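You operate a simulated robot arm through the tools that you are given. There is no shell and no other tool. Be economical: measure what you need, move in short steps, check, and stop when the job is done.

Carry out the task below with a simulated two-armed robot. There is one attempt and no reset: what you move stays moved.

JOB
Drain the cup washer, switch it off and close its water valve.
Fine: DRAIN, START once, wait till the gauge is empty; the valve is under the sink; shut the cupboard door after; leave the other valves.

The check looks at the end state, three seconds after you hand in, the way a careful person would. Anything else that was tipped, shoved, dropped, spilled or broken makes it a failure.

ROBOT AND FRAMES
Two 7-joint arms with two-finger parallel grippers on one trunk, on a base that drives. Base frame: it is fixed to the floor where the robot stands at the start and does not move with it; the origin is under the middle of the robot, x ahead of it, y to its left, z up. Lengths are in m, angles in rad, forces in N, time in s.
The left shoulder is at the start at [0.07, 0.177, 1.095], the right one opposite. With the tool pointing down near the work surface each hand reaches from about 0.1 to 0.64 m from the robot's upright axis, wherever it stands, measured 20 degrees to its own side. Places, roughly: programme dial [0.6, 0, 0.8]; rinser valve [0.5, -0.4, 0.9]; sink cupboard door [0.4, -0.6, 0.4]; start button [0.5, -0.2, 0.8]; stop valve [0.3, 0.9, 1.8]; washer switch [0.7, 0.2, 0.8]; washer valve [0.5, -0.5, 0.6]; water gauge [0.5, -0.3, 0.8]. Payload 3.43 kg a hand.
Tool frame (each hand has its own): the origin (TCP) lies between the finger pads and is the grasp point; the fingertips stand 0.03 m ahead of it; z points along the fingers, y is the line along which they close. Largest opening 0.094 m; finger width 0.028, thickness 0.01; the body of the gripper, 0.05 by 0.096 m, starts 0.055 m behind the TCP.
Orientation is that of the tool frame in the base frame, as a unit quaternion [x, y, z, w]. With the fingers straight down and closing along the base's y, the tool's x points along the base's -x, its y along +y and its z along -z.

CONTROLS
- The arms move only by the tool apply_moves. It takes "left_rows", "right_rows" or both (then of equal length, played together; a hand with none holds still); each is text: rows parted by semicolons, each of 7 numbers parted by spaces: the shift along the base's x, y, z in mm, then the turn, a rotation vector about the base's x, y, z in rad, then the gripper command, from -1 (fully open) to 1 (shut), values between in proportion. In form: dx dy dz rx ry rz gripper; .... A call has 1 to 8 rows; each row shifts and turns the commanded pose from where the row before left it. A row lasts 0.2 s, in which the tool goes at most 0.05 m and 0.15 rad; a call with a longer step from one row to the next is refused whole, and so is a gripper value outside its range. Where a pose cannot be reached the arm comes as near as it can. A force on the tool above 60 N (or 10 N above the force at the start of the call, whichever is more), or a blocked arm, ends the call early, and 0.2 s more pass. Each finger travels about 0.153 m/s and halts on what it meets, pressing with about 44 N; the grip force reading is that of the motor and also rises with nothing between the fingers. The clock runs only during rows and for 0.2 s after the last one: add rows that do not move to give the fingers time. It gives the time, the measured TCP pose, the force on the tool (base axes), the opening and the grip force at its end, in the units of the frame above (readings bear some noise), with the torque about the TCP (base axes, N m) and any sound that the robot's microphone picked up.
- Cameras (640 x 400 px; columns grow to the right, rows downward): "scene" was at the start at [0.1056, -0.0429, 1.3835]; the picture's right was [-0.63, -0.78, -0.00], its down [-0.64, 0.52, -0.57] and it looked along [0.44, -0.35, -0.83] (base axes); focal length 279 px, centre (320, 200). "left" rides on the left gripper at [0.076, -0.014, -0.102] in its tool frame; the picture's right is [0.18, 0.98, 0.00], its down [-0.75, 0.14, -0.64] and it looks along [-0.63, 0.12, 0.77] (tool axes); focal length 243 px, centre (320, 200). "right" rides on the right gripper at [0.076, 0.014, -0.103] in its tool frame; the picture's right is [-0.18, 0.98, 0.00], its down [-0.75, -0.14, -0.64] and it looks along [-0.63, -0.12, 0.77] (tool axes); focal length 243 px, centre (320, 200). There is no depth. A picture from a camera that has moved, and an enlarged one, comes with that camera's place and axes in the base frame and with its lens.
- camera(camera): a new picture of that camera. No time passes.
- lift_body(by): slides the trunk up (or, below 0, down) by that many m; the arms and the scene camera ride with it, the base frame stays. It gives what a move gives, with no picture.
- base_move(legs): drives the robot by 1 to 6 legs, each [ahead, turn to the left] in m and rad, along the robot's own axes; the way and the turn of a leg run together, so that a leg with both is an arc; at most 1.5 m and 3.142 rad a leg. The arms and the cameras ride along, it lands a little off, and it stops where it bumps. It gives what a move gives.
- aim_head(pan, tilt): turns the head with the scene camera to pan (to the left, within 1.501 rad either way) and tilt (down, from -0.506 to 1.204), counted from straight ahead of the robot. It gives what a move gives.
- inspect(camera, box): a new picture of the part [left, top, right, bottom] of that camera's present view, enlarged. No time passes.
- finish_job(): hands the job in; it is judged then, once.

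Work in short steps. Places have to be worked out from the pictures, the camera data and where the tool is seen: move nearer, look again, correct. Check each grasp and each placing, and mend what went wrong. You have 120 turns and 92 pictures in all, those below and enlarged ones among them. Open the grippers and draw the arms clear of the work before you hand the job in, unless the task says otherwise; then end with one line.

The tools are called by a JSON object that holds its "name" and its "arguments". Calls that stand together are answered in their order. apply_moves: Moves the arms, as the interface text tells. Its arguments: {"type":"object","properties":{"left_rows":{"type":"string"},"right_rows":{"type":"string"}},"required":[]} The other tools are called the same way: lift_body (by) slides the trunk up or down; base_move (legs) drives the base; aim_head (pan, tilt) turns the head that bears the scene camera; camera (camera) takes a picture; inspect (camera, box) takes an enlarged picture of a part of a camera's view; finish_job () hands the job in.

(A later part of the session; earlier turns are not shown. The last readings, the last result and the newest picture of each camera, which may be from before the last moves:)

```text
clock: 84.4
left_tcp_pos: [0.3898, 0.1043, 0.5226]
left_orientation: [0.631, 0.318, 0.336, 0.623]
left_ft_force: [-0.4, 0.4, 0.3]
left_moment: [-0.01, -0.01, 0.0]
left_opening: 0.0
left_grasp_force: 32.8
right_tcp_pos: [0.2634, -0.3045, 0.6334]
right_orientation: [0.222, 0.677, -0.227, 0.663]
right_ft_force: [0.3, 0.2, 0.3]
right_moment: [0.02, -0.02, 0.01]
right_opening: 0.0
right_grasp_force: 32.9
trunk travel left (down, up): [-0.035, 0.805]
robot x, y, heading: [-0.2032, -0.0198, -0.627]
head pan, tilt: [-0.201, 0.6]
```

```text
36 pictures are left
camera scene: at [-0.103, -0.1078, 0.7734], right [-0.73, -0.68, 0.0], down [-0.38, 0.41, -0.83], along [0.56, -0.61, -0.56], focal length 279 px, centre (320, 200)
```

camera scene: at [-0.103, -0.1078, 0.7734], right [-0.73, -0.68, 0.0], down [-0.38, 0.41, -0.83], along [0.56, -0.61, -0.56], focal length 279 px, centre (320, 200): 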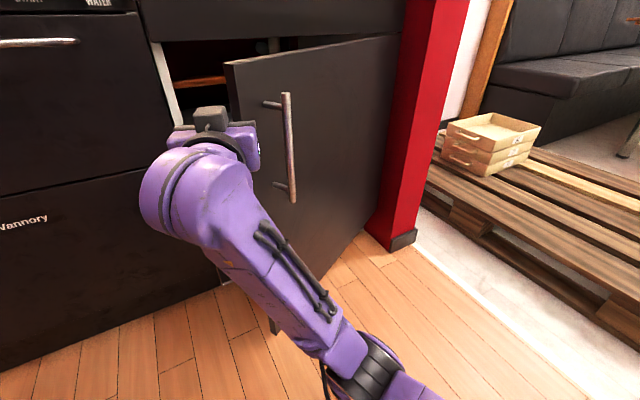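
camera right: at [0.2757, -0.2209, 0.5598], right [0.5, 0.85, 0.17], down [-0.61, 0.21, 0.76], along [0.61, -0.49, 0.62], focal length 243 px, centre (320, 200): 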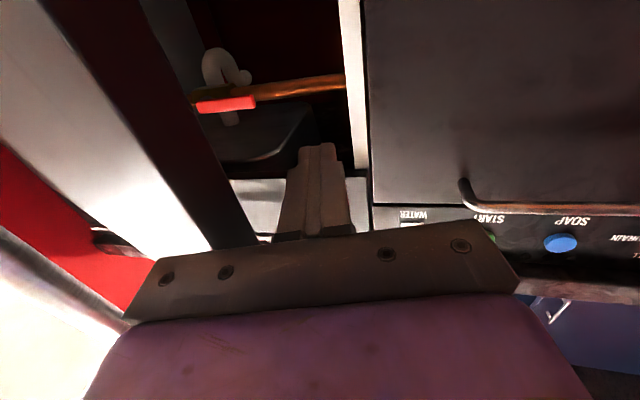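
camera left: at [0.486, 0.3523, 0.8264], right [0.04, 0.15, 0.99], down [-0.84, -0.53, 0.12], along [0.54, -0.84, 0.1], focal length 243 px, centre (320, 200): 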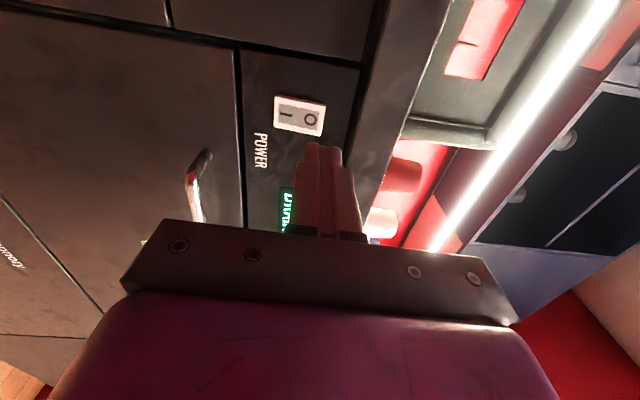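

It worked: the door follows and the gap is larger. Continue sweeping right with slight backing.

{"name": "base_move", "arguments": {"legs": [[-0.05, -0.2]]}}

{"name": "camera", "arguments": {"camera": "scene"}}

```text
clock: 85.5
left_tcp_pos: [0.3734, 0.0417, 0.5215]
left_orientation: [0.651, 0.273, 0.292, 0.646]
left_ft_force: [-0.6, 0.1, -0.3]
left_moment: [0.04, 0.02, -0.04]
left_opening: 0.0
left_grasp_force: 33.3
right_tcp_pos: [0.1938, -0.3366, 0.635]
right_orientation: [0.263, 0.66, -0.271, 0.649]
right_ft_force: [-3.3, 8.8, 1.3]
right_moment: [-0.15, -0.11, -0.45]
right_opening: 0.0
right_grasp_force: 33.1
trunk travel left (down, up): [-0.035, 0.805]
robot x, y, heading: [-0.232, 0.0075, -0.758]
head pan, tilt: [-0.201, 0.6]
stopped in leg 1: the force on the tool passed its limit at 65 N (the readings are from after the stop); the commanded pose is now the measured one
```

```text
35 pictures are left
camera scene: at [-0.1429, -0.0978, 0.7736], right [-0.82, -0.58, 0.0], down [-0.33, 0.46, -0.83], along [0.48, -0.68, -0.56], focal length 279 px, centre (320, 200)
```

scene: 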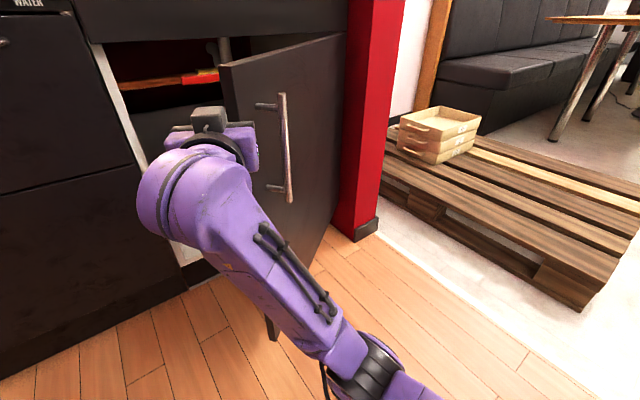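

About 45° open; the pipe with the red lever is now in view. Smaller sweeps to keep the force down.

{"name": "base_move", "arguments": {"legs": [[-0.04, -0.06], [-0.03, -0.08], [-0.02, -0.08]]}}

{"name": "camera", "arguments": {"camera": "scene"}}

```text
clock: 87.3
left_tcp_pos: [0.3077, -0.0255, 0.5207]
left_orientation: [0.677, 0.199, 0.22, 0.673]
left_ft_force: [-0.2, 0.0, 0.5]
left_moment: [-0.02, 0.01, 0.0]
left_opening: 0.0
left_grasp_force: 33.3
right_tcp_pos: [0.0475, -0.3557, 0.6345]
right_orientation: [0.336, 0.627, -0.339, 0.616]
right_ft_force: [0.8, -0.2, -0.2]
right_moment: [0.0, -0.01, 0.01]
right_opening: 0.0
right_grasp_force: 32.7
trunk travel left (down, up): [-0.035, 0.805]
robot x, y, heading: [-0.29, 0.075, -0.983]
head pan, tilt: [-0.201, 0.6]
```

```text
34 pictures are left
camera scene: at [-0.2285, -0.0477, 0.7734], right [-0.92, -0.38, 0.0], down [-0.22, 0.52, -0.83], along [0.31, -0.76, -0.56], focal length 279 px, centre (320, 200)
```

scene: 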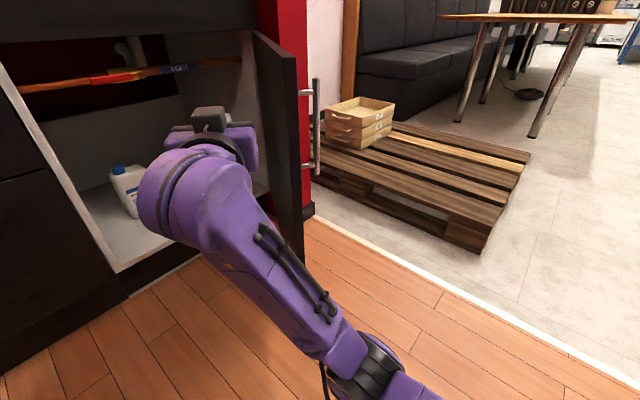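

The door is wide open, and along the pipe there are levers of several colours. Zoom in to identify them.

{"name": "inspect", "arguments": {"camera": "scene", "box": [20, 20, 276, 180]}}

{"name": "inspect", "arguments": {"camera": "scene", "box": [70, 40, 230, 140]}}

```text
2.50 times, centred on (148, 100) of scene
camera zoom: at [-0.2285, -0.0477, 0.7734], right [-0.92, -0.38, 0.0], down [-0.22, 0.52, -0.83], along [0.31, -0.76, -0.56], focal length 697 px, centre (750, 450)
```

zoom: 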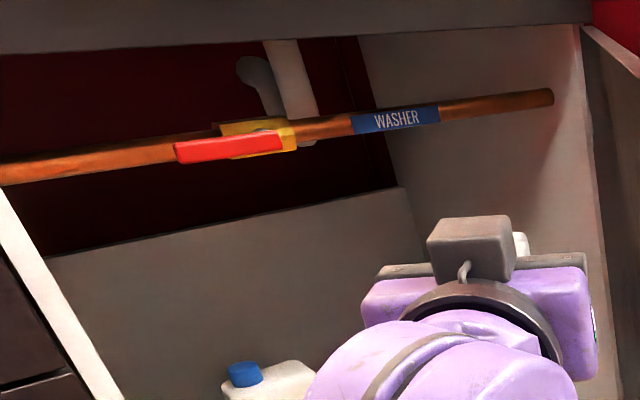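

```text
4.00 times, centred on (150, 90) of scene
camera zoom: at [-0.2285, -0.0477, 0.7734], right [-0.92, -0.38, 0.0], down [-0.22, 0.52, -0.83], along [0.31, -0.76, -0.56], focal length 1115 px, centre (1000, 640)
```

zoom: 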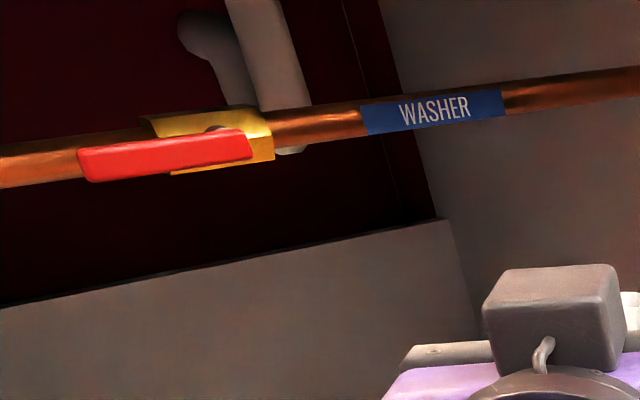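

A single valve: brass body, label WASHER, red lever parallel to the pipe (open), pivot at its right end, lever from u≈-0.29 to -0.38 at depth ≈0.625, z≈0.642. I shuffle the base clear of the door to face the cupboard, shifted ~0.3 m right.

{"name": "base_move", "arguments": {"legs": [[0, 1.27], [-0.2, 0], [0, -1.1], [0.2, 0], [0, 1.1], [-0.2, 0]]}}

{"name": "base_move", "arguments": {"legs": [[0, -0.6]]}}

{"name": "camera", "arguments": {"camera": "scene"}}

```text
clock: 89.7
left_tcp_pos: [0.2216, 0.3981, 0.5251]
left_orientation: [0.563, 0.425, 0.449, 0.549]
left_ft_force: [-0.7, 0.1, 0.0]
left_moment: [-0.01, -0.01, -0.01]
left_opening: 0.0
left_grasp_force: 32.8
right_tcp_pos: [0.2587, -0.0197, 0.6333]
right_orientation: [0.085, 0.708, -0.095, 0.694]
right_ft_force: [0.5, -0.6, -0.4]
right_moment: [0.03, 0.0, -0.01]
right_opening: 0.0002
right_grasp_force: 33.3
trunk travel left (down, up): [-0.035, 0.805]
robot x, y, heading: [-0.2811, 0.0728, -0.246]
head pan, tilt: [-0.201, 0.6]
stopped in leg 1: the robot was blocked; the commanded pose is now the measured one
```

```text
clock: 91.8
left_tcp_pos: [0.3194, 0.053, 0.525]
left_orientation: [0.662, 0.238, 0.264, 0.66]
left_ft_force: [-0.3, 0.1, 0.3]
left_moment: [0.04, 0.02, 0.0]
left_opening: 0.0
left_grasp_force: 33.0
right_tcp_pos: [0.1104, -0.3103, 0.6325]
right_orientation: [0.292, 0.65, -0.298, 0.635]
right_ft_force: [-0.7, 0.5, 0.1]
right_moment: [0.01, 0.07, -0.03]
right_opening: 0.0001
right_grasp_force: 33.2
trunk travel left (down, up): [-0.035, 0.805]
robot x, y, heading: [-0.2809, 0.0707, -0.849]
head pan, tilt: [-0.201, 0.6]
```

```text
31 pictures are left
camera scene: at [-0.2061, -0.0407, 0.7734], right [-0.87, -0.5, 0.0], down [-0.28, 0.49, -0.83], along [0.41, -0.72, -0.56], focal length 279 px, centre (320, 200)
```

scene: 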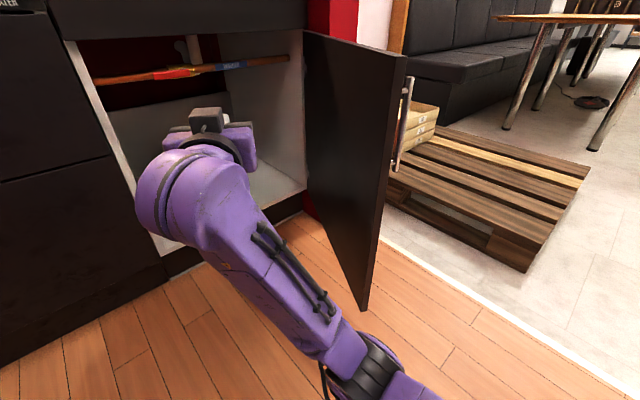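

The left turn was blocked at heading -0.25; I need to know what is on the left. Look there.

{"name": "aim_head", "arguments": {"pan": 1.4, "tilt": 0.5}}

{"name": "camera", "arguments": {"camera": "scene"}}

```text
clock: 93.5
left_tcp_pos: [0.3183, 0.0528, 0.5247]
left_orientation: [0.663, 0.237, 0.264, 0.66]
left_ft_force: [0.0, 0.2, -0.6]
left_moment: [0.01, -0.02, -0.02]
left_opening: 0.0001
left_grasp_force: 33.0
right_tcp_pos: [0.1096, -0.3103, 0.6334]
right_orientation: [0.293, 0.65, -0.299, 0.635]
right_ft_force: [-0.4, -1.2, -0.9]
right_moment: [0.0, 0.04, -0.03]
right_opening: 0.0002
right_grasp_force: 32.9
trunk travel left (down, up): [-0.035, 0.805]
robot x, y, heading: [-0.2821, 0.0667, -0.848]
head pan, tilt: [1.4, 0.499]
```

```text
30 pictures are left
camera scene: at [-0.1725, 0.0835, 0.7825], right [0.52, -0.85, 0.0], down [-0.41, -0.25, -0.88], along [0.75, 0.46, -0.48], focal length 279 px, centre (320, 200)
```

scene: 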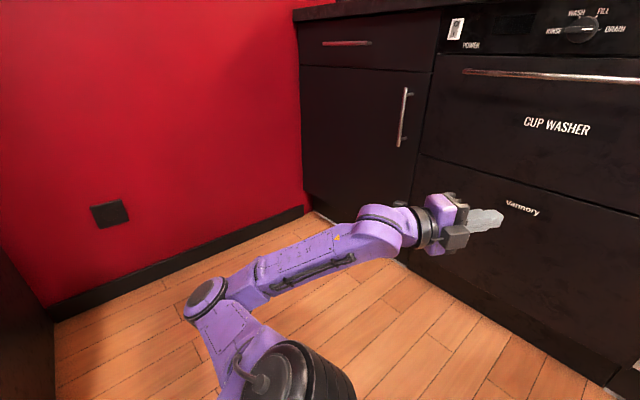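

The left elbow evidently met the fixed wall/cabinet to the left rear; nothing loose is there. I zig-zag right instead without turning further left than straight-on.

{"name": "base_move", "arguments": {"legs": [[0.2, 0.036], [0, 0.5], [-0.2, 0], [0, -0.5], [0.25, 0]]}}

{"name": "aim_head", "arguments": {"pan": -0.1, "tilt": 0.6}}

{"name": "camera", "arguments": {"camera": "scene"}}

```text
clock: 100.0
left_tcp_pos: [0.3521, -0.1292, 0.5278]
left_orientation: [0.66, 0.235, 0.262, 0.663]
left_ft_force: [0.8, 0.3, 0.0]
left_moment: [0.03, -0.01, 0.01]
left_opening: 0.0003
left_grasp_force: 33.0
right_tcp_pos: [0.1398, -0.5011, 0.6275]
right_orientation: [0.302, 0.651, -0.307, 0.625]
right_ft_force: [0.3, 0.3, -0.6]
right_moment: [0.01, 0.02, 0.0]
right_opening: 0.0001
right_grasp_force: 33.1
trunk travel left (down, up): [-0.035, 0.805]
robot x, y, heading: [-0.2452, -0.1072, -0.873]
head pan, tilt: [1.4, 0.499]
stopped in leg 5: the robot was blocked; the commanded pose is now the measured one
```

```text
clock: 101.6
left_tcp_pos: [0.3519, -0.1294, 0.5295]
left_orientation: [0.66, 0.234, 0.263, 0.664]
left_ft_force: [-0.5, 0.9, 0.1]
left_moment: [-0.03, -0.02, 0.01]
left_opening: 0.0002
left_grasp_force: 32.9
right_tcp_pos: [0.1401, -0.5009, 0.6248]
right_orientation: [0.301, 0.653, -0.305, 0.624]
right_ft_force: [1.2, -0.1, -0.3]
right_moment: [-0.01, 0.0, 0.01]
right_opening: 0.0001
right_grasp_force: 32.9
trunk travel left (down, up): [-0.035, 0.805]
robot x, y, heading: [-0.2459, -0.1113, -0.868]
head pan, tilt: [-0.099, 0.6]
```

```text
29 pictures are left
camera scene: at [-0.1697, -0.213, 0.7745], right [-0.82, -0.57, 0.0], down [-0.32, 0.46, -0.83], along [0.47, -0.68, -0.56], focal length 279 px, centre (320, 200)
```

scene: 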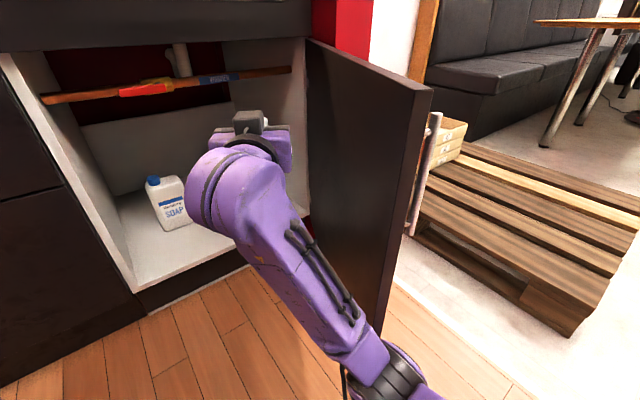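

The arm nudged the door edge and stopped; the door is ~75° open. I straighten up, and shift ~8 cm further right with one more zig-zag.

{"name": "base_move", "arguments": {"legs": [[0, 0.55], [-0.1, 0], [0, -0.4], [0.2, 0], [0, 0.4]]}}

{"name": "aim_head", "arguments": {"pan": -0.1, "tilt": 0.4}}

{"name": "camera", "arguments": {"camera": "scene"}}

```text
clock: 102.3
left_tcp_pos: [0.3523, -0.1286, 0.5267]
left_orientation: [0.662, 0.236, 0.262, 0.661]
left_ft_force: [0.1, 0.0, -0.1]
left_moment: [-0.02, 0.06, 0.02]
left_opening: 0.0
left_grasp_force: 32.8
right_tcp_pos: [0.1398, -0.5049, 0.6229]
right_orientation: [0.301, 0.653, -0.309, 0.623]
right_ft_force: [0.6, 0.6, 0.0]
right_moment: [-0.03, 0.02, -0.04]
right_opening: 0.0
right_grasp_force: 33.2
trunk travel left (down, up): [-0.035, 0.805]
robot x, y, heading: [-0.2507, -0.1052, -0.872]
head pan, tilt: [-0.099, 0.6]
stopped in leg 1: the robot was blocked; the commanded pose is now the measured one
```

```text
clock: 103.0
left_tcp_pos: [0.3521, -0.129, 0.5271]
left_orientation: [0.661, 0.236, 0.264, 0.662]
left_ft_force: [0.1, 0.1, 0.1]
left_moment: [0.0, 0.0, -0.01]
left_opening: 0.0
left_grasp_force: 33.0
right_tcp_pos: [0.1396, -0.5035, 0.6227]
right_orientation: [0.302, 0.654, -0.307, 0.622]
right_ft_force: [0.1, 0.8, 0.4]
right_moment: [-0.01, 0.0, 0.0]
right_opening: 0.0
right_grasp_force: 33.3
trunk travel left (down, up): [-0.035, 0.805]
robot x, y, heading: [-0.2489, -0.1069, -0.867]
head pan, tilt: [-0.099, 0.4]
```

```text
28 pictures are left
camera scene: at [-0.1659, -0.218, 0.7918], right [-0.82, -0.57, 0.0], down [-0.22, 0.32, -0.92], along [0.52, -0.76, -0.39], focal length 279 px, centre (320, 200)
```

scene: 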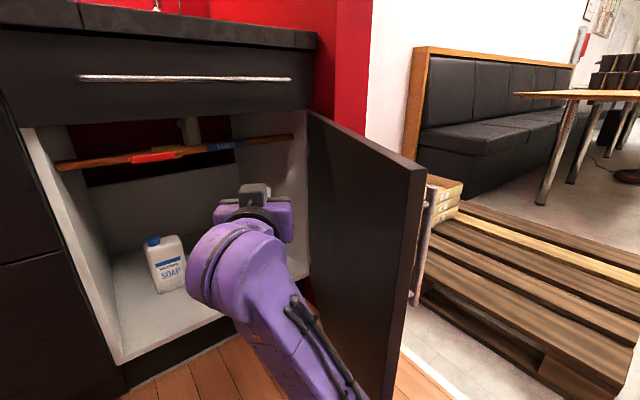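

The elbow is against the door edge. Back straight off 8 cm first, then straighten in smaller arcs.

{"name": "base_move", "arguments": {"legs": [[-0.09, 0], [0, 0.3]]}}

{"name": "camera", "arguments": {"camera": "scene"}}

```text
clock: 105.1
left_tcp_pos: [0.2757, 0.1115, 0.5255]
left_orientation: [0.622, 0.329, 0.355, 0.616]
left_ft_force: [-0.1, -0.6, 0.8]
left_moment: [0.01, 0.03, 0.02]
left_opening: 0.0001
left_grasp_force: 33.3
right_tcp_pos: [0.1815, -0.3102, 0.6208]
right_orientation: [0.204, 0.691, -0.214, 0.66]
right_ft_force: [-0.3, 0.0, 0.0]
right_moment: [-0.02, -0.01, 0.05]
right_opening: 0.0
right_grasp_force: 32.5
trunk travel left (down, up): [-0.035, 0.805]
robot x, y, heading: [-0.3094, -0.0414, -0.579]
head pan, tilt: [-0.099, 0.4]
```

```text
27 pictures are left
camera scene: at [-0.1931, -0.1226, 0.7916], right [-0.62, -0.78, 0.0], down [-0.3, 0.24, -0.92], along [0.72, -0.58, -0.39], focal length 279 px, centre (320, 200)
```

scene: 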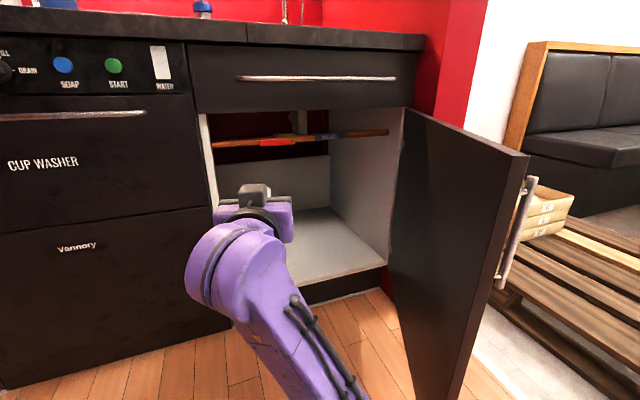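

I can reach the valve from here by driving ahead ~0.3 m, provided the left hand is drawn back first (it would meet the washer front). Retract the left hand.

{"name": "apply_moves", "arguments": {"left_rows": "-25 5 5 0 0 0 1;-25 5 5 0 0 0 1;-25 5 5 0 0 0 1;-25 5 5 0 0 0 1;-25 5 5 0 0 0 1;-25 5 5 0 0 0 1;-25 5 5 0 0 0 1;-25 5 5 0 0 0 1"}}

```text
clock: 106.9
left_tcp_pos: [0.1492, 0.2023, 0.6087]
left_orientation: [0.622, 0.33, 0.355, 0.615]
left_ft_force: [0.1, 0.2, 0.0]
left_moment: [0.02, -0.01, 0.02]
left_opening: 0.0
left_grasp_force: 32.9
left hand out of reach, approached as far as the arm can: row 1, 2, 3, 4, 5, 6, 7, 8
right_tcp_pos: [0.1811, -0.3093, 0.6209]
right_orientation: [0.205, 0.691, -0.214, 0.66]
right_ft_force: [0.0, 0.6, 0.4]
right_moment: [-0.03, 0.01, 0.02]
right_opening: 0.0003
right_grasp_force: 32.8
trunk travel left (down, up): [-0.035, 0.805]
robot x, y, heading: [-0.3069, -0.0412, -0.576]
head pan, tilt: [-0.099, 0.4]
```

Left hand drawn back 15 cm. Lower the trunk 2 cm (so the fingers stay below the lever) and drive ahead 0.2 m for a close look.

{"name": "lift_body", "arguments": {"by": -0.02}}

{"name": "base_move", "arguments": {"legs": [[0.2, 0]]}}

{"name": "camera", "arguments": {"camera": "right"}}

{"name": "camera", "arguments": {"camera": "scene"}}

```text
clock: 107.6
left_tcp_pos: [0.1491, 0.2032, 0.5893]
left_orientation: [0.623, 0.329, 0.355, 0.615]
left_ft_force: [-0.1, 0.9, -1.1]
left_moment: [-0.03, 0.0, 0.02]
left_opening: 0.0001
left_grasp_force: 33.5
right_tcp_pos: [0.1807, -0.3095, 0.5998]
right_orientation: [0.204, 0.692, -0.215, 0.659]
right_ft_force: [-0.1, -1.0, 1.0]
right_moment: [-0.05, 0.01, 0.0]
right_opening: 0.0003
right_grasp_force: 33.2
trunk travel left (down, up): [-0.015, 0.825]
robot x, y, heading: [-0.3085, -0.0385, -0.576]
head pan, tilt: [-0.099, 0.4]
```

```text
clock: 109.2
left_tcp_pos: [0.3167, 0.0971, 0.5886]
left_orientation: [0.621, 0.331, 0.356, 0.615]
left_ft_force: [0.2, -0.1, 0.2]
left_moment: [-0.01, 0.0, -0.02]
left_opening: 0.0002
left_grasp_force: 32.9
right_tcp_pos: [0.3533, -0.416, 0.6004]
right_orientation: [0.201, 0.692, -0.211, 0.66]
right_ft_force: [-0.9, 0.3, 0.2]
right_moment: [0.0, 0.03, -0.02]
right_opening: 0.0
right_grasp_force: 33.0
trunk travel left (down, up): [-0.015, 0.825]
robot x, y, heading: [-0.1347, -0.1501, -0.566]
head pan, tilt: [-0.099, 0.4]
```

```text
26 pictures are left
camera right: at [0.2721, -0.3449, 0.5291], right [0.56, 0.81, 0.16], down [-0.58, 0.24, 0.78], along [0.6, -0.53, 0.6], focal length 243 px, centre (320, 200)
```

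right: 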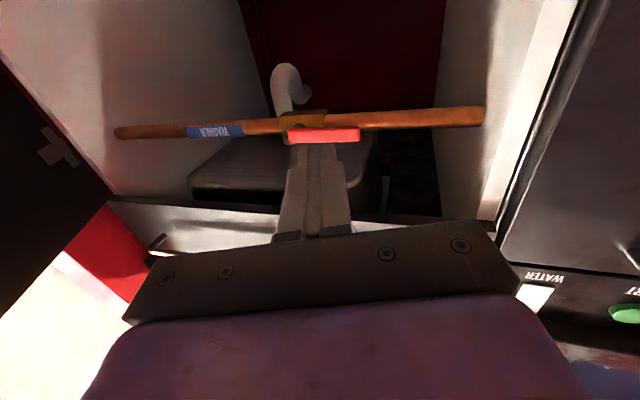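

```text
25 pictures are left
camera scene: at [-0.0231, -0.231, 0.7716], right [-0.62, -0.79, 0.0], down [-0.31, 0.24, -0.92], along [0.72, -0.57, -0.39], focal length 279 px, centre (320, 200)
```

scene: 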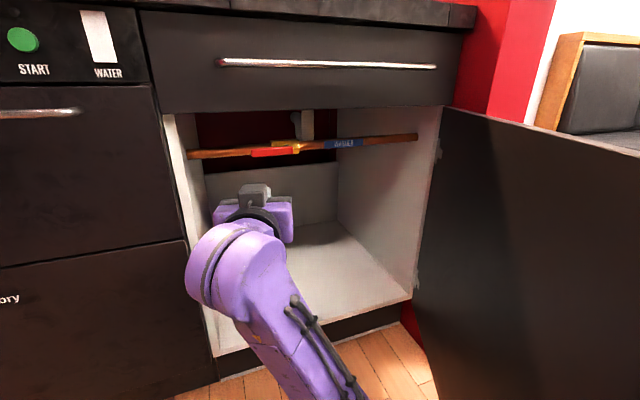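

Both cameras now see the lever. Zoom in on it from both.

{"name": "inspect", "arguments": {"camera": "right", "box": [256, 90, 384, 170]}}

{"name": "inspect", "arguments": {"camera": "scene", "box": [224, 110, 352, 190]}}

```text
5.00 times, centred on (320, 130) of right
camera zoom: at [0.2721, -0.3449, 0.5291], right [0.56, 0.81, 0.16], down [-0.58, 0.24, 0.78], along [0.6, -0.53, 0.6], focal length 1213 px, centre (320, 550)
```

zoom: 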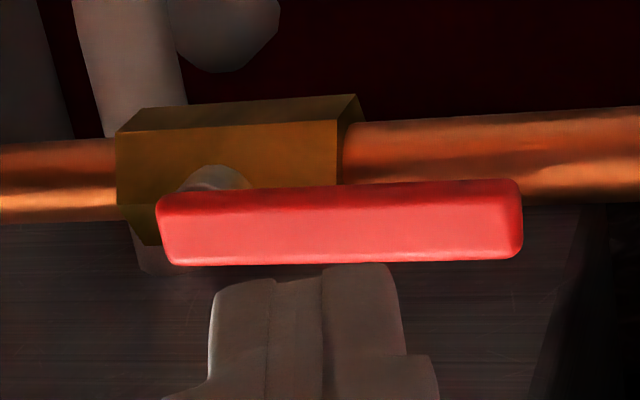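

```text
5.00 times, centred on (288, 150) of scene
camera zoom: at [-0.0231, -0.231, 0.7716], right [-0.62, -0.79, 0.0], down [-0.31, 0.24, -0.92], along [0.72, -0.57, -0.39], focal length 1394 px, centre (480, 450)
```

zoom: 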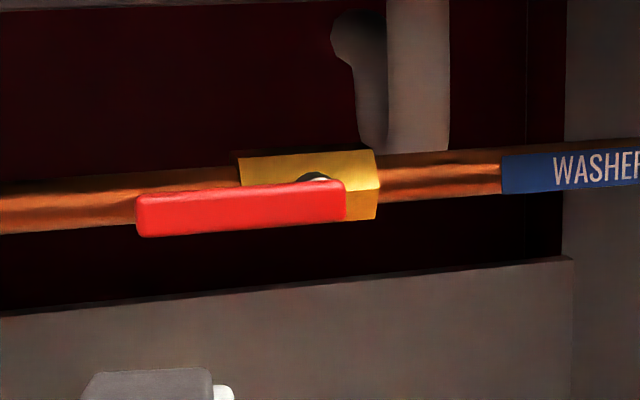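

Lever located: from u=-0.292 to -0.377, depth 0.616, z 0.639, pivot near its right end (u≈-0.365), turning in a vertical plane. I bring the fingertips under its left part: small left turn, then 13 cm ahead.

{"name": "base_move", "arguments": {"legs": [[0, 0.045], [0.125, 0]]}}

{"name": "inspect", "arguments": {"camera": "right", "box": [192, 70, 448, 230]}}

{"name": "inspect", "arguments": {"camera": "scene", "box": [192, 60, 448, 220]}}

```text
clock: 110.5
left_tcp_pos: [0.3326, 0.097, 0.5895]
left_orientation: [0.616, 0.34, 0.366, 0.61]
left_ft_force: [0.2, 0.3, 0.4]
left_moment: [-0.01, 0.02, 0.0]
left_opening: 0.0
left_grasp_force: 33.7
right_tcp_pos: [0.3852, -0.4224, 0.5996]
right_orientation: [0.194, 0.694, -0.211, 0.66]
right_ft_force: [0.1, -0.9, 0.4]
right_moment: [-0.01, 0.01, 0.02]
right_opening: 0.0002
right_grasp_force: 33.0
trunk travel left (down, up): [-0.015, 0.825]
robot x, y, heading: [-0.1137, -0.1621, -0.547]
head pan, tilt: [-0.099, 0.4]
stopped in leg 2: the robot was blocked; the commanded pose is now the measured one
```

```text
2.50 times, centred on (320, 150) of right
camera zoom: at [0.3028, -0.3549, 0.5271], right [0.55, 0.82, 0.15], down [-0.57, 0.24, 0.78], along [0.61, -0.52, 0.6], focal length 606 px, centre (320, 325)
```

zoom: 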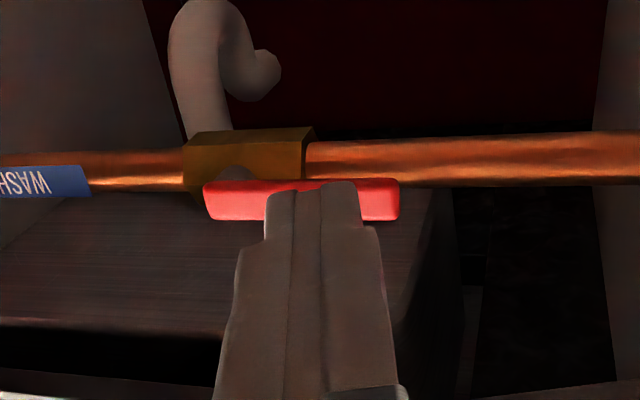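

```text
2.50 times, centred on (320, 140) of scene
camera zoom: at [0.0017, -0.2416, 0.7726], right [-0.6, -0.8, 0.0], down [-0.31, 0.23, -0.92], along [0.73, -0.56, -0.39], focal length 697 px, centre (320, 350)
```

zoom: 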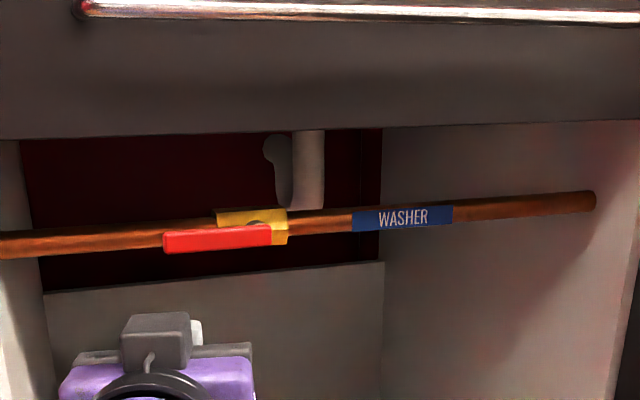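

The base is blocked with 11 cm to go, with no force on the hands. I look left to see what touches.

{"name": "aim_head", "arguments": {"pan": 0.7, "tilt": 0.85}}

{"name": "camera", "arguments": {"camera": "scene"}}

{"name": "aim_head", "arguments": {"pan": -0.6, "tilt": 0.95}}

{"name": "camera", "arguments": {"camera": "scene"}}

```text
clock: 111.6
left_tcp_pos: [0.3328, 0.097, 0.5894]
left_orientation: [0.615, 0.339, 0.367, 0.61]
left_ft_force: [-1.0, 0.0, 0.5]
left_moment: [0.01, -0.03, -0.05]
left_opening: 0.0002
left_grasp_force: 32.7
right_tcp_pos: [0.3834, -0.4203, 0.6]
right_orientation: [0.194, 0.694, -0.21, 0.661]
right_ft_force: [0.7, 0.0, 0.0]
right_moment: [0.03, 0.02, 0.04]
right_opening: 0.0001
right_grasp_force: 33.4
trunk travel left (down, up): [-0.015, 0.825]
robot x, y, heading: [-0.1135, -0.1661, -0.55]
head pan, tilt: [0.7, 0.85]
```

```text
20 pictures are left
camera scene: at [0.0047, -0.1726, 0.733], right [0.15, -0.99, 0.0], down [-0.74, -0.12, -0.66], along [0.66, 0.1, -0.75], focal length 279 px, centre (320, 200)
```

scene: 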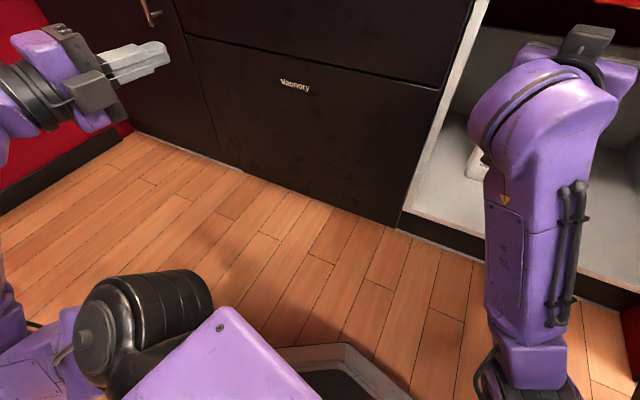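

```text
clock: 113.1
left_tcp_pos: [0.3316, 0.0984, 0.5895]
left_orientation: [0.615, 0.34, 0.366, 0.61]
left_ft_force: [1.1, -0.9, 0.9]
left_moment: [-0.02, -0.04, 0.01]
left_opening: 0.0
left_grasp_force: 32.9
right_tcp_pos: [0.384, -0.4204, 0.6004]
right_orientation: [0.194, 0.694, -0.209, 0.662]
right_ft_force: [0.2, -0.2, -0.1]
right_moment: [0.02, 0.0, 0.01]
right_opening: 0.0
right_grasp_force: 33.1
trunk travel left (down, up): [-0.015, 0.825]
robot x, y, heading: [-0.109, -0.1631, -0.549]
head pan, tilt: [-0.6, 0.949]
```

```text
19 pictures are left
camera scene: at [-0.0426, -0.2508, 0.7256], right [-0.91, -0.41, 0.0], down [-0.33, 0.74, -0.59], along [0.24, -0.53, -0.81], focal length 279 px, centre (320, 200)
```

scene: 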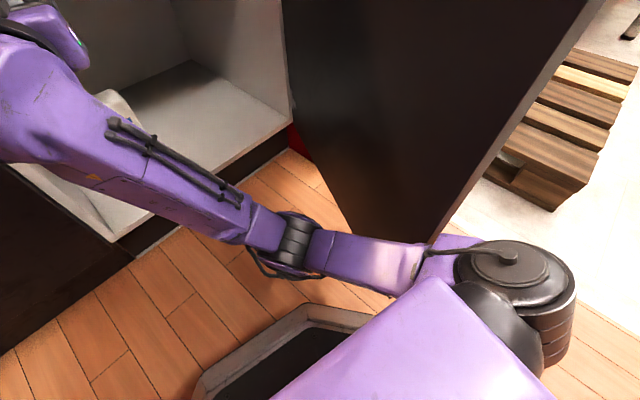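

The door's lower edge rests against the right upper arm. I take a more right-facing approach from further left, which keeps the shoulder clear of the door.

{"name": "base_move", "arguments": {"legs": [[-0.03, 0], [0, -0.46], [-0.26, 0], [0, 0.32], [0.2, 0]]}}

{"name": "aim_head", "arguments": {"pan": 0.0, "tilt": 0.5}}

{"name": "camera", "arguments": {"camera": "scene"}}

```text
clock: 118.9
left_tcp_pos: [0.3604, 0.1357, 0.5877]
left_orientation: [0.638, 0.298, 0.323, 0.632]
left_ft_force: [0.0, -0.3, 0.4]
left_moment: [-0.04, 0.02, 0.01]
left_opening: 0.0
left_grasp_force: 33.1
right_tcp_pos: [0.3408, -0.3849, 0.5979]
right_orientation: [0.241, 0.68, -0.253, 0.644]
right_ft_force: [0.6, -0.1, 0.2]
right_moment: [0.01, 0.0, 0.0]
right_opening: 0.0001
right_grasp_force: 32.9
trunk travel left (down, up): [-0.015, 0.825]
robot x, y, heading: [-0.1205, -0.0597, -0.683]
head pan, tilt: [-0.6, 0.949]
```

```text
clock: 119.9
left_tcp_pos: [0.3608, 0.1358, 0.5887]
left_orientation: [0.638, 0.298, 0.324, 0.632]
left_ft_force: [-0.1, 0.1, -0.8]
left_moment: [-0.01, 0.03, 0.0]
left_opening: 0.0
left_grasp_force: 33.0
right_tcp_pos: [0.3406, -0.3848, 0.5975]
right_orientation: [0.241, 0.681, -0.252, 0.644]
right_ft_force: [-0.5, -0.4, 1.0]
right_moment: [-0.02, 0.0, 0.01]
right_opening: 0.0
right_grasp_force: 33.0
trunk travel left (down, up): [-0.015, 0.825]
robot x, y, heading: [-0.1203, -0.062, -0.683]
head pan, tilt: [0.0, 0.499]
```

```text
18 pictures are left
camera scene: at [-0.0084, -0.1466, 0.7624], right [-0.63, -0.77, 0.0], down [-0.37, 0.3, -0.88], along [0.68, -0.56, -0.48], focal length 279 px, centre (320, 200)
```

scene: 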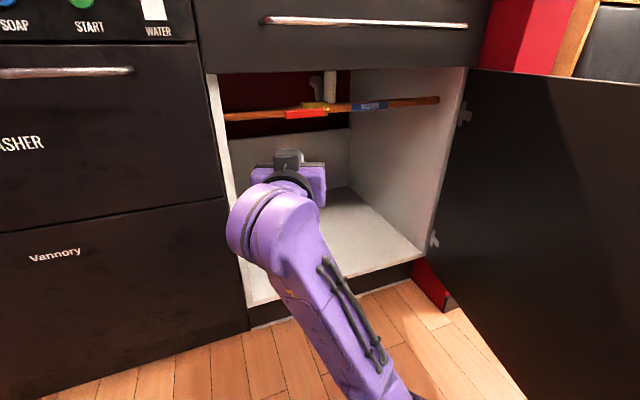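

Clear now. Tip at depth 0.47, u=-0.274; a 0.04 rad left turn and 15.5 cm ahead puts it under the lever's left part.

{"name": "base_move", "arguments": {"legs": [[0, 0.04], [0.155, 0]]}}

{"name": "inspect", "arguments": {"camera": "right", "box": [192, 70, 448, 230]}}

```text
clock: 121.7
left_tcp_pos: [0.4772, 0.06, 0.5877]
left_orientation: [0.632, 0.309, 0.335, 0.626]
left_ft_force: [0.2, 0.3, 0.8]
left_moment: [-0.01, 0.01, 0.02]
left_opening: 0.0
left_grasp_force: 32.4
right_tcp_pos: [0.4766, -0.4604, 0.597]
right_orientation: [0.229, 0.685, -0.241, 0.648]
right_ft_force: [0.4, -0.7, -0.1]
right_moment: [0.01, 0.02, 0.0]
right_opening: 0.0
right_grasp_force: 32.8
trunk travel left (down, up): [-0.015, 0.825]
robot x, y, heading: [0.0085, -0.1547, -0.643]
head pan, tilt: [0.0, 0.499]
```

```text
2.50 times, centred on (320, 150) of right
camera zoom: at [0.4016, -0.3845, 0.5258], right [0.63, 0.77, 0.15], down [-0.55, 0.29, 0.78], along [0.56, -0.57, 0.6], focal length 606 px, centre (320, 325)
```

zoom: 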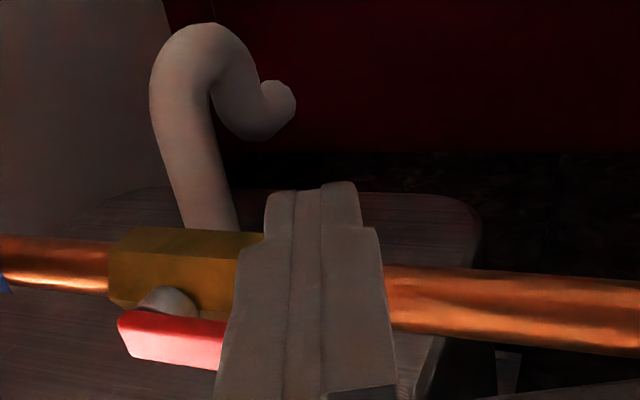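

The finger is under the lever's left part. Lift the trunk 5 cm and watch the force.

{"name": "lift_body", "arguments": {"by": 0.045}}

{"name": "inspect", "arguments": {"camera": "scene", "box": [224, 50, 416, 170]}}

```text
clock: 122.4
left_tcp_pos: [0.4781, 0.0583, 0.6257]
left_orientation: [0.634, 0.308, 0.335, 0.625]
left_ft_force: [0.6, -0.5, 0.1]
left_moment: [-0.02, 0.01, 0.0]
left_opening: 0.0
left_grasp_force: 33.3
right_tcp_pos: [0.4821, -0.4635, 0.619]
right_orientation: [0.234, 0.699, -0.235, 0.634]
right_ft_force: [4.2, -3.0, -15.3]
right_moment: [0.2, 0.2, -0.06]
right_opening: 0.0
right_grasp_force: 33.0
trunk travel left (down, up): [-0.052, 0.788]
robot x, y, heading: [0.0037, -0.1517, -0.648]
head pan, tilt: [0.0, 0.499]
stopped: the force on the tool passed its limit at 144 N (the readings are from after the stop); the commanded pose is now the measured one
```

```text
3.33 times, centred on (320, 110) of scene
camera zoom: at [0.1196, -0.2366, 0.7996], right [-0.6, -0.8, 0.0], down [-0.38, 0.29, -0.88], along [0.7, -0.53, -0.48], focal length 929 px, centre (320, 500)
```

zoom: 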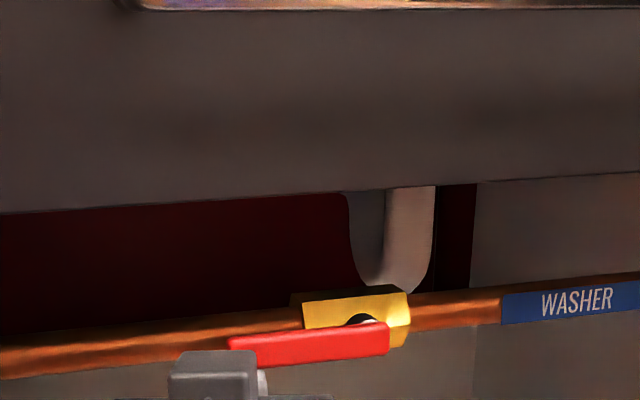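

It hit a firm stop (144 N) and the lever did not rise, so it must turn down. Lower, back out, raise above the lever.

{"name": "lift_body", "arguments": {"by": -0.03}}

{"name": "base_move", "arguments": {"legs": [[-0.09, 0]]}}

{"name": "lift_body", "arguments": {"by": 0.1}}

{"name": "inspect", "arguments": {"camera": "scene", "box": [192, 60, 448, 220]}}

```text
clock: 123.2
left_tcp_pos: [0.4766, 0.059, 0.5955]
left_orientation: [0.633, 0.308, 0.335, 0.626]
left_ft_force: [0.2, 0.2, 1.0]
left_moment: [0.03, 0.02, 0.02]
left_opening: 0.0
left_grasp_force: 33.1
right_tcp_pos: [0.4802, -0.462, 0.5934]
right_orientation: [0.233, 0.695, -0.236, 0.638]
right_ft_force: [1.0, -0.4, -0.5]
right_moment: [-0.03, 0.04, 0.02]
right_opening: 0.0
right_grasp_force: 32.4
trunk travel left (down, up): [-0.022, 0.818]
robot x, y, heading: [0.0036, -0.152, -0.648]
head pan, tilt: [0.0, 0.499]
```

```text
clock: 124.3
left_tcp_pos: [0.4034, 0.1129, 0.5952]
left_orientation: [0.633, 0.309, 0.335, 0.626]
left_ft_force: [0.1, 0.6, 0.0]
left_moment: [-0.01, -0.02, 0.01]
left_opening: 0.0
left_grasp_force: 32.5
right_tcp_pos: [0.4089, -0.4088, 0.5925]
right_orientation: [0.233, 0.695, -0.236, 0.638]
right_ft_force: [-0.4, 0.1, -0.5]
right_moment: [0.0, 0.03, 0.02]
right_opening: 0.0
right_grasp_force: 32.9
trunk travel left (down, up): [-0.022, 0.818]
robot x, y, heading: [-0.0664, -0.0987, -0.652]
head pan, tilt: [0.0, 0.499]
```

```text
clock: 125.6
left_tcp_pos: [0.4046, 0.1147, 0.6954]
left_orientation: [0.633, 0.309, 0.335, 0.626]
left_ft_force: [0.5, 0.2, -0.1]
left_moment: [0.01, 0.0, -0.04]
left_opening: 0.0
left_grasp_force: 32.8
right_tcp_pos: [0.4092, -0.4083, 0.6927]
right_orientation: [0.232, 0.696, -0.235, 0.638]
right_ft_force: [-0.1, -0.2, -0.4]
right_moment: [-0.01, 0.03, -0.02]
right_opening: 0.0
right_grasp_force: 32.8
trunk travel left (down, up): [-0.122, 0.718]
robot x, y, heading: [-0.0662, -0.0967, -0.646]
head pan, tilt: [0.0, 0.499]
```

```text
2.50 times, centred on (320, 140) of scene
camera zoom: at [0.0469, -0.1815, 0.8695], right [-0.6, -0.8, 0.0], down [-0.38, 0.29, -0.88], along [0.7, -0.53, -0.48], focal length 697 px, centre (320, 350)
```

zoom: 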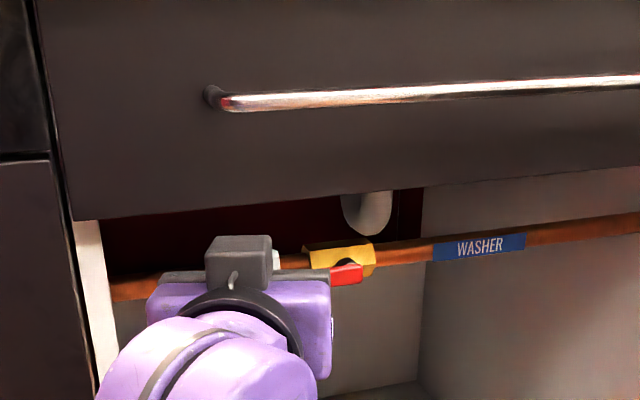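

Above the lever now (finger bottom ≈0.676, lever top ≈0.648, opening top 0.726). Drive ahead 8.8 cm, then lower 6 cm.

{"name": "base_move", "arguments": {"legs": [[0.088, 0]]}}

{"name": "lift_body", "arguments": {"by": -0.06}}

{"name": "inspect", "arguments": {"camera": "scene", "box": [192, 40, 448, 200]}}

```text
clock: 126.7
left_tcp_pos: [0.4755, 0.063, 0.6961]
left_orientation: [0.633, 0.309, 0.336, 0.625]
left_ft_force: [-0.7, -1.2, -0.5]
left_moment: [-0.05, 0.02, 0.0]
left_opening: 0.0
left_grasp_force: 33.1
right_tcp_pos: [0.4806, -0.4599, 0.6926]
right_orientation: [0.232, 0.696, -0.235, 0.638]
right_ft_force: [0.0, -0.8, 0.6]
right_moment: [0.01, 0.01, -0.02]
right_opening: 0.0
right_grasp_force: 32.6
trunk travel left (down, up): [-0.122, 0.718]
robot x, y, heading: [0.0045, -0.1532, -0.645]
head pan, tilt: [0.0, 0.499]
```

```text
clock: 127.7
left_tcp_pos: [0.476, 0.0626, 0.6356]
left_orientation: [0.632, 0.309, 0.336, 0.626]
left_ft_force: [-0.4, 0.8, -0.5]
left_moment: [-0.01, -0.01, 0.0]
left_opening: 0.0
left_grasp_force: 32.7
right_tcp_pos: [0.4805, -0.4601, 0.6324]
right_orientation: [0.231, 0.696, -0.235, 0.638]
right_ft_force: [-0.3, -0.3, -0.1]
right_moment: [-0.02, 0.03, -0.04]
right_opening: 0.0001
right_grasp_force: 32.9
trunk travel left (down, up): [-0.062, 0.778]
robot x, y, heading: [0.0032, -0.156, -0.641]
head pan, tilt: [0.0, 0.499]
```

```text
2.50 times, centred on (320, 120) of scene
camera zoom: at [0.1179, -0.2345, 0.8095], right [-0.6, -0.8, 0.0], down [-0.38, 0.29, -0.88], along [0.7, -0.53, -0.48], focal length 697 px, centre (320, 400)
```

zoom: 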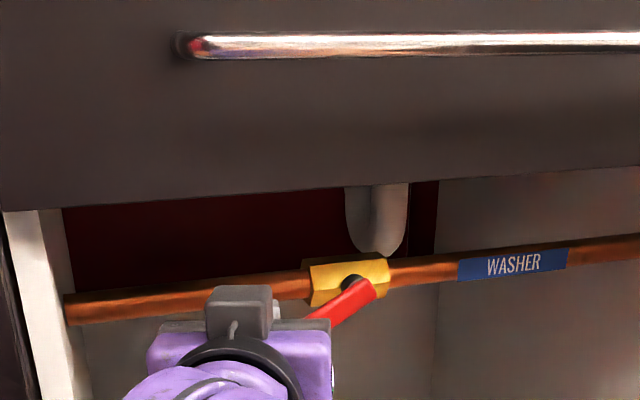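

The lever swings down (~30° so far). Follow the arc: small right turn with slight advance, then lower, twice.

{"name": "base_move", "arguments": {"legs": [[0.006, -0.015]]}}

{"name": "lift_body", "arguments": {"by": -0.025}}

{"name": "base_move", "arguments": {"legs": [[0.008, -0.025]]}}

{"name": "lift_body", "arguments": {"by": -0.015}}

{"name": "inspect", "arguments": {"camera": "scene", "box": [192, 40, 448, 200]}}

```text
clock: 128.4
left_tcp_pos: [0.4833, 0.0515, 0.6358]
left_orientation: [0.635, 0.305, 0.331, 0.628]
left_ft_force: [0.0, -0.1, -0.3]
left_moment: [0.0, -0.04, 0.02]
left_opening: 0.0001
left_grasp_force: 33.4
right_tcp_pos: [0.4795, -0.4713, 0.6322]
right_orientation: [0.237, 0.694, -0.24, 0.636]
right_ft_force: [0.2, -0.2, 0.4]
right_moment: [-0.03, 0.02, -0.01]
right_opening: 0.0
right_grasp_force: 33.1
trunk travel left (down, up): [-0.062, 0.778]
robot x, y, heading: [0.0096, -0.1551, -0.659]
head pan, tilt: [0.0, 0.499]
```

```text
clock: 129.1
left_tcp_pos: [0.4837, 0.0512, 0.6098]
left_orientation: [0.635, 0.305, 0.331, 0.628]
left_ft_force: [0.7, 0.4, 0.1]
left_moment: [0.0, -0.02, -0.01]
left_opening: 0.0
left_grasp_force: 33.1
right_tcp_pos: [0.4807, -0.4706, 0.6063]
right_orientation: [0.237, 0.694, -0.24, 0.636]
right_ft_force: [0.1, 0.8, 0.6]
right_moment: [-0.01, 0.0, -0.05]
right_opening: 0.0
right_grasp_force: 32.8
trunk travel left (down, up): [-0.037, 0.803]
robot x, y, heading: [0.0118, -0.1549, -0.66]
head pan, tilt: [0.0, 0.499]
```

```text
clock: 129.9
left_tcp_pos: [0.4943, 0.035, 0.6102]
left_orientation: [0.638, 0.298, 0.323, 0.632]
left_ft_force: [-0.1, 0.0, -0.2]
left_moment: [0.0, -0.01, 0.02]
left_opening: 0.0
left_grasp_force: 32.4
right_tcp_pos: [0.4792, -0.4881, 0.6073]
right_orientation: [0.245, 0.692, -0.247, 0.633]
right_ft_force: [0.8, 0.6, -0.1]
right_moment: [0.02, -0.01, 0.05]
right_opening: 0.0
right_grasp_force: 33.3
trunk travel left (down, up): [-0.037, 0.803]
robot x, y, heading: [0.0143, -0.1579, -0.684]
head pan, tilt: [0.0, 0.499]
```

```text
clock: 130.5
left_tcp_pos: [0.4944, 0.0348, 0.5953]
left_orientation: [0.639, 0.297, 0.324, 0.631]
left_ft_force: [0.3, 0.1, -0.2]
left_moment: [0.0, 0.01, 0.01]
left_opening: 0.0
left_grasp_force: 32.3
right_tcp_pos: [0.478, -0.487, 0.592]
right_orientation: [0.245, 0.691, -0.248, 0.633]
right_ft_force: [-0.2, 0.2, 0.1]
right_moment: [0.02, 0.01, 0.0]
right_opening: 0.0
right_grasp_force: 33.7
trunk travel left (down, up): [-0.022, 0.818]
robot x, y, heading: [0.0198, -0.1645, -0.683]
head pan, tilt: [0.0, 0.499]
```

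```text
2.50 times, centred on (320, 120) of scene
camera zoom: at [0.1254, -0.2475, 0.7695], right [-0.63, -0.78, 0.0], down [-0.37, 0.3, -0.88], along [0.68, -0.55, -0.48], focal length 697 px, centre (320, 400)
```

zoom: 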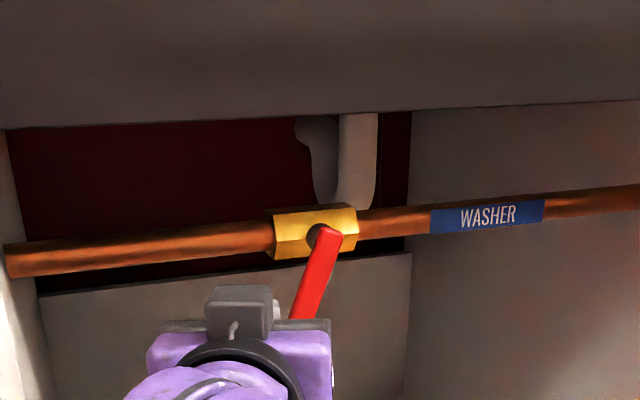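

About 70° now. Push further right to the stop.

{"name": "base_move", "arguments": {"legs": [[0.003, -0.05]]}}

{"name": "inspect", "arguments": {"camera": "scene", "box": [192, 40, 448, 200]}}

```text
clock: 131.3
left_tcp_pos: [0.5073, 0.0101, 0.5939]
left_orientation: [0.645, 0.283, 0.307, 0.64]
left_ft_force: [-0.4, 0.3, -0.5]
left_moment: [0.0, 0.01, 0.02]
left_opening: 0.0
left_grasp_force: 32.4
right_tcp_pos: [0.4661, -0.5091, 0.5919]
right_orientation: [0.259, 0.687, -0.263, 0.626]
right_ft_force: [21.8, 22.9, 0.7]
right_moment: [-0.18, 0.09, 0.98]
right_opening: 0.0
right_grasp_force: 33.3
trunk travel left (down, up): [-0.022, 0.818]
robot x, y, heading: [0.0174, -0.1628, -0.732]
head pan, tilt: [0.0, 0.499]
```

```text
2.50 times, centred on (320, 120) of scene
camera zoom: at [0.125, -0.2529, 0.7695], right [-0.67, -0.74, 0.0], down [-0.36, 0.32, -0.88], along [0.65, -0.59, -0.48], focal length 697 px, centre (320, 400)
```

zoom: 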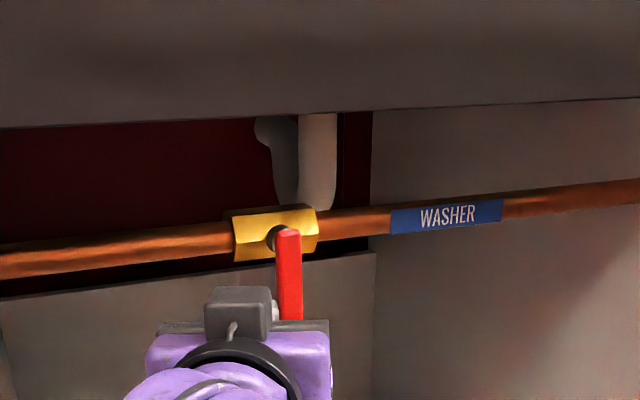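

The lever is vertical and pushing back with ~32 N: at its stop. A tiny extra push to be sure, then back away.

{"name": "base_move", "arguments": {"legs": [[0, -0.015]]}}

{"name": "base_move", "arguments": {"legs": [[0, 0.04], [-0.2, 0]]}}

{"name": "camera", "arguments": {"camera": "scene"}}

```text
clock: 132.0
left_tcp_pos: [0.512, 0.0047, 0.5921]
left_orientation: [0.646, 0.279, 0.3, 0.644]
left_ft_force: [-0.6, -0.1, -0.8]
left_moment: [0.02, -0.03, 0.0]
left_opening: 0.0
left_grasp_force: 32.9
right_tcp_pos: [0.4658, -0.5093, 0.5924]
right_orientation: [0.258, 0.688, -0.265, 0.625]
right_ft_force: [43.2, 36.8, 5.2]
right_moment: [-0.43, 0.17, 1.81]
right_opening: 0.0001
right_grasp_force: 33.0
trunk travel left (down, up): [-0.022, 0.818]
robot x, y, heading: [0.0191, -0.1591, -0.745]
head pan, tilt: [0.0, 0.499]
```

```text
clock: 134.0
left_tcp_pos: [0.3455, 0.1515, 0.5965]
left_orientation: [0.643, 0.288, 0.316, 0.636]
left_ft_force: [0.0, 0.3, 0.1]
left_moment: [-0.02, 0.02, -0.05]
left_opening: 0.0
left_grasp_force: 32.6
right_tcp_pos: [0.3199, -0.3648, 0.5901]
right_orientation: [0.246, 0.692, -0.248, 0.632]
right_ft_force: [-0.3, 0.2, -0.1]
right_moment: [0.01, 0.0, 0.0]
right_opening: 0.0002
right_grasp_force: 32.9
trunk travel left (down, up): [-0.022, 0.818]
robot x, y, heading: [-0.137, -0.034, -0.696]
head pan, tilt: [0.0, 0.499]
```

```text
11 pictures are left
camera scene: at [-0.028, -0.1207, 0.7695], right [-0.64, -0.77, 0.0], down [-0.37, 0.31, -0.88], along [0.67, -0.56, -0.48], focal length 279 px, centre (320, 200)
```

scene: 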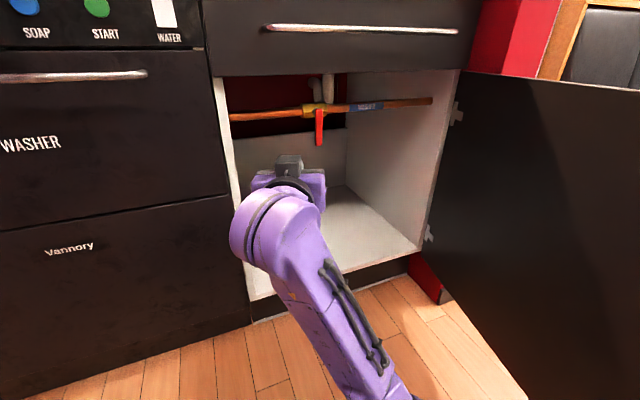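

The red lever is now perpendicular to the pipe: closed, and nothing else moved. Now to shut the door: back out, turn right and go round the door's edge to its outer side.

{"name": "base_move", "arguments": {"legs": [[0, 0.18], [-0.3, 0], [0, -1.1]]}}

{"name": "aim_head", "arguments": {"pan": 0.2, "tilt": 0.6}}

{"name": "camera", "arguments": {"camera": "scene"}}

```text
clock: 136.7
left_tcp_pos: [0.0754, 0.3619, 0.5993]
left_orientation: [0.611, 0.339, 0.37, 0.612]
left_ft_force: [0.0, -0.3, -0.3]
left_moment: [0.02, -0.03, -0.01]
left_opening: 0.0
left_grasp_force: 32.8
right_tcp_pos: [0.1349, -0.1541, 0.5913]
right_orientation: [0.191, 0.709, -0.197, 0.649]
right_ft_force: [0.8, -0.5, -0.2]
right_moment: [0.0, -0.02, 0.0]
right_opening: 0.0002
right_grasp_force: 33.0
trunk travel left (down, up): [-0.022, 0.818]
robot x, y, heading: [-0.3654, 0.1022, -0.545]
head pan, tilt: [0.0, 0.499]
stopped in leg 2: the robot was blocked; the commanded pose is now the measured one
```

```text
clock: 137.4
left_tcp_pos: [0.076, 0.361, 0.6004]
left_orientation: [0.611, 0.338, 0.37, 0.613]
left_ft_force: [-0.7, 0.3, -0.5]
left_moment: [-0.01, 0.02, -0.01]
left_opening: 0.0
left_grasp_force: 33.4
right_tcp_pos: [0.136, -0.153, 0.5912]
right_orientation: [0.191, 0.709, -0.197, 0.649]
right_ft_force: [0.2, 1.5, 0.9]
right_moment: [0.0, 0.0, 0.0]
right_opening: 0.0002
right_grasp_force: 33.1
trunk travel left (down, up): [-0.022, 0.818]
robot x, y, heading: [-0.3669, 0.1018, -0.543]
head pan, tilt: [0.201, 0.6]
```

```text
10 pictures are left
camera scene: at [-0.2416, 0.0479, 0.7604], right [-0.33, -0.94, 0.0], down [-0.53, 0.19, -0.83], along [0.78, -0.28, -0.56], focal length 279 px, centre (320, 200)
```

scene: 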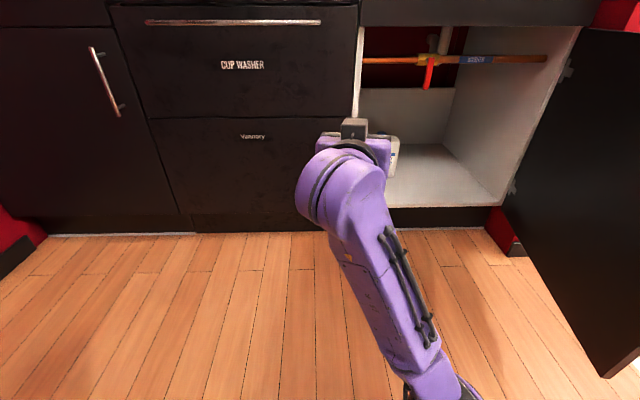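

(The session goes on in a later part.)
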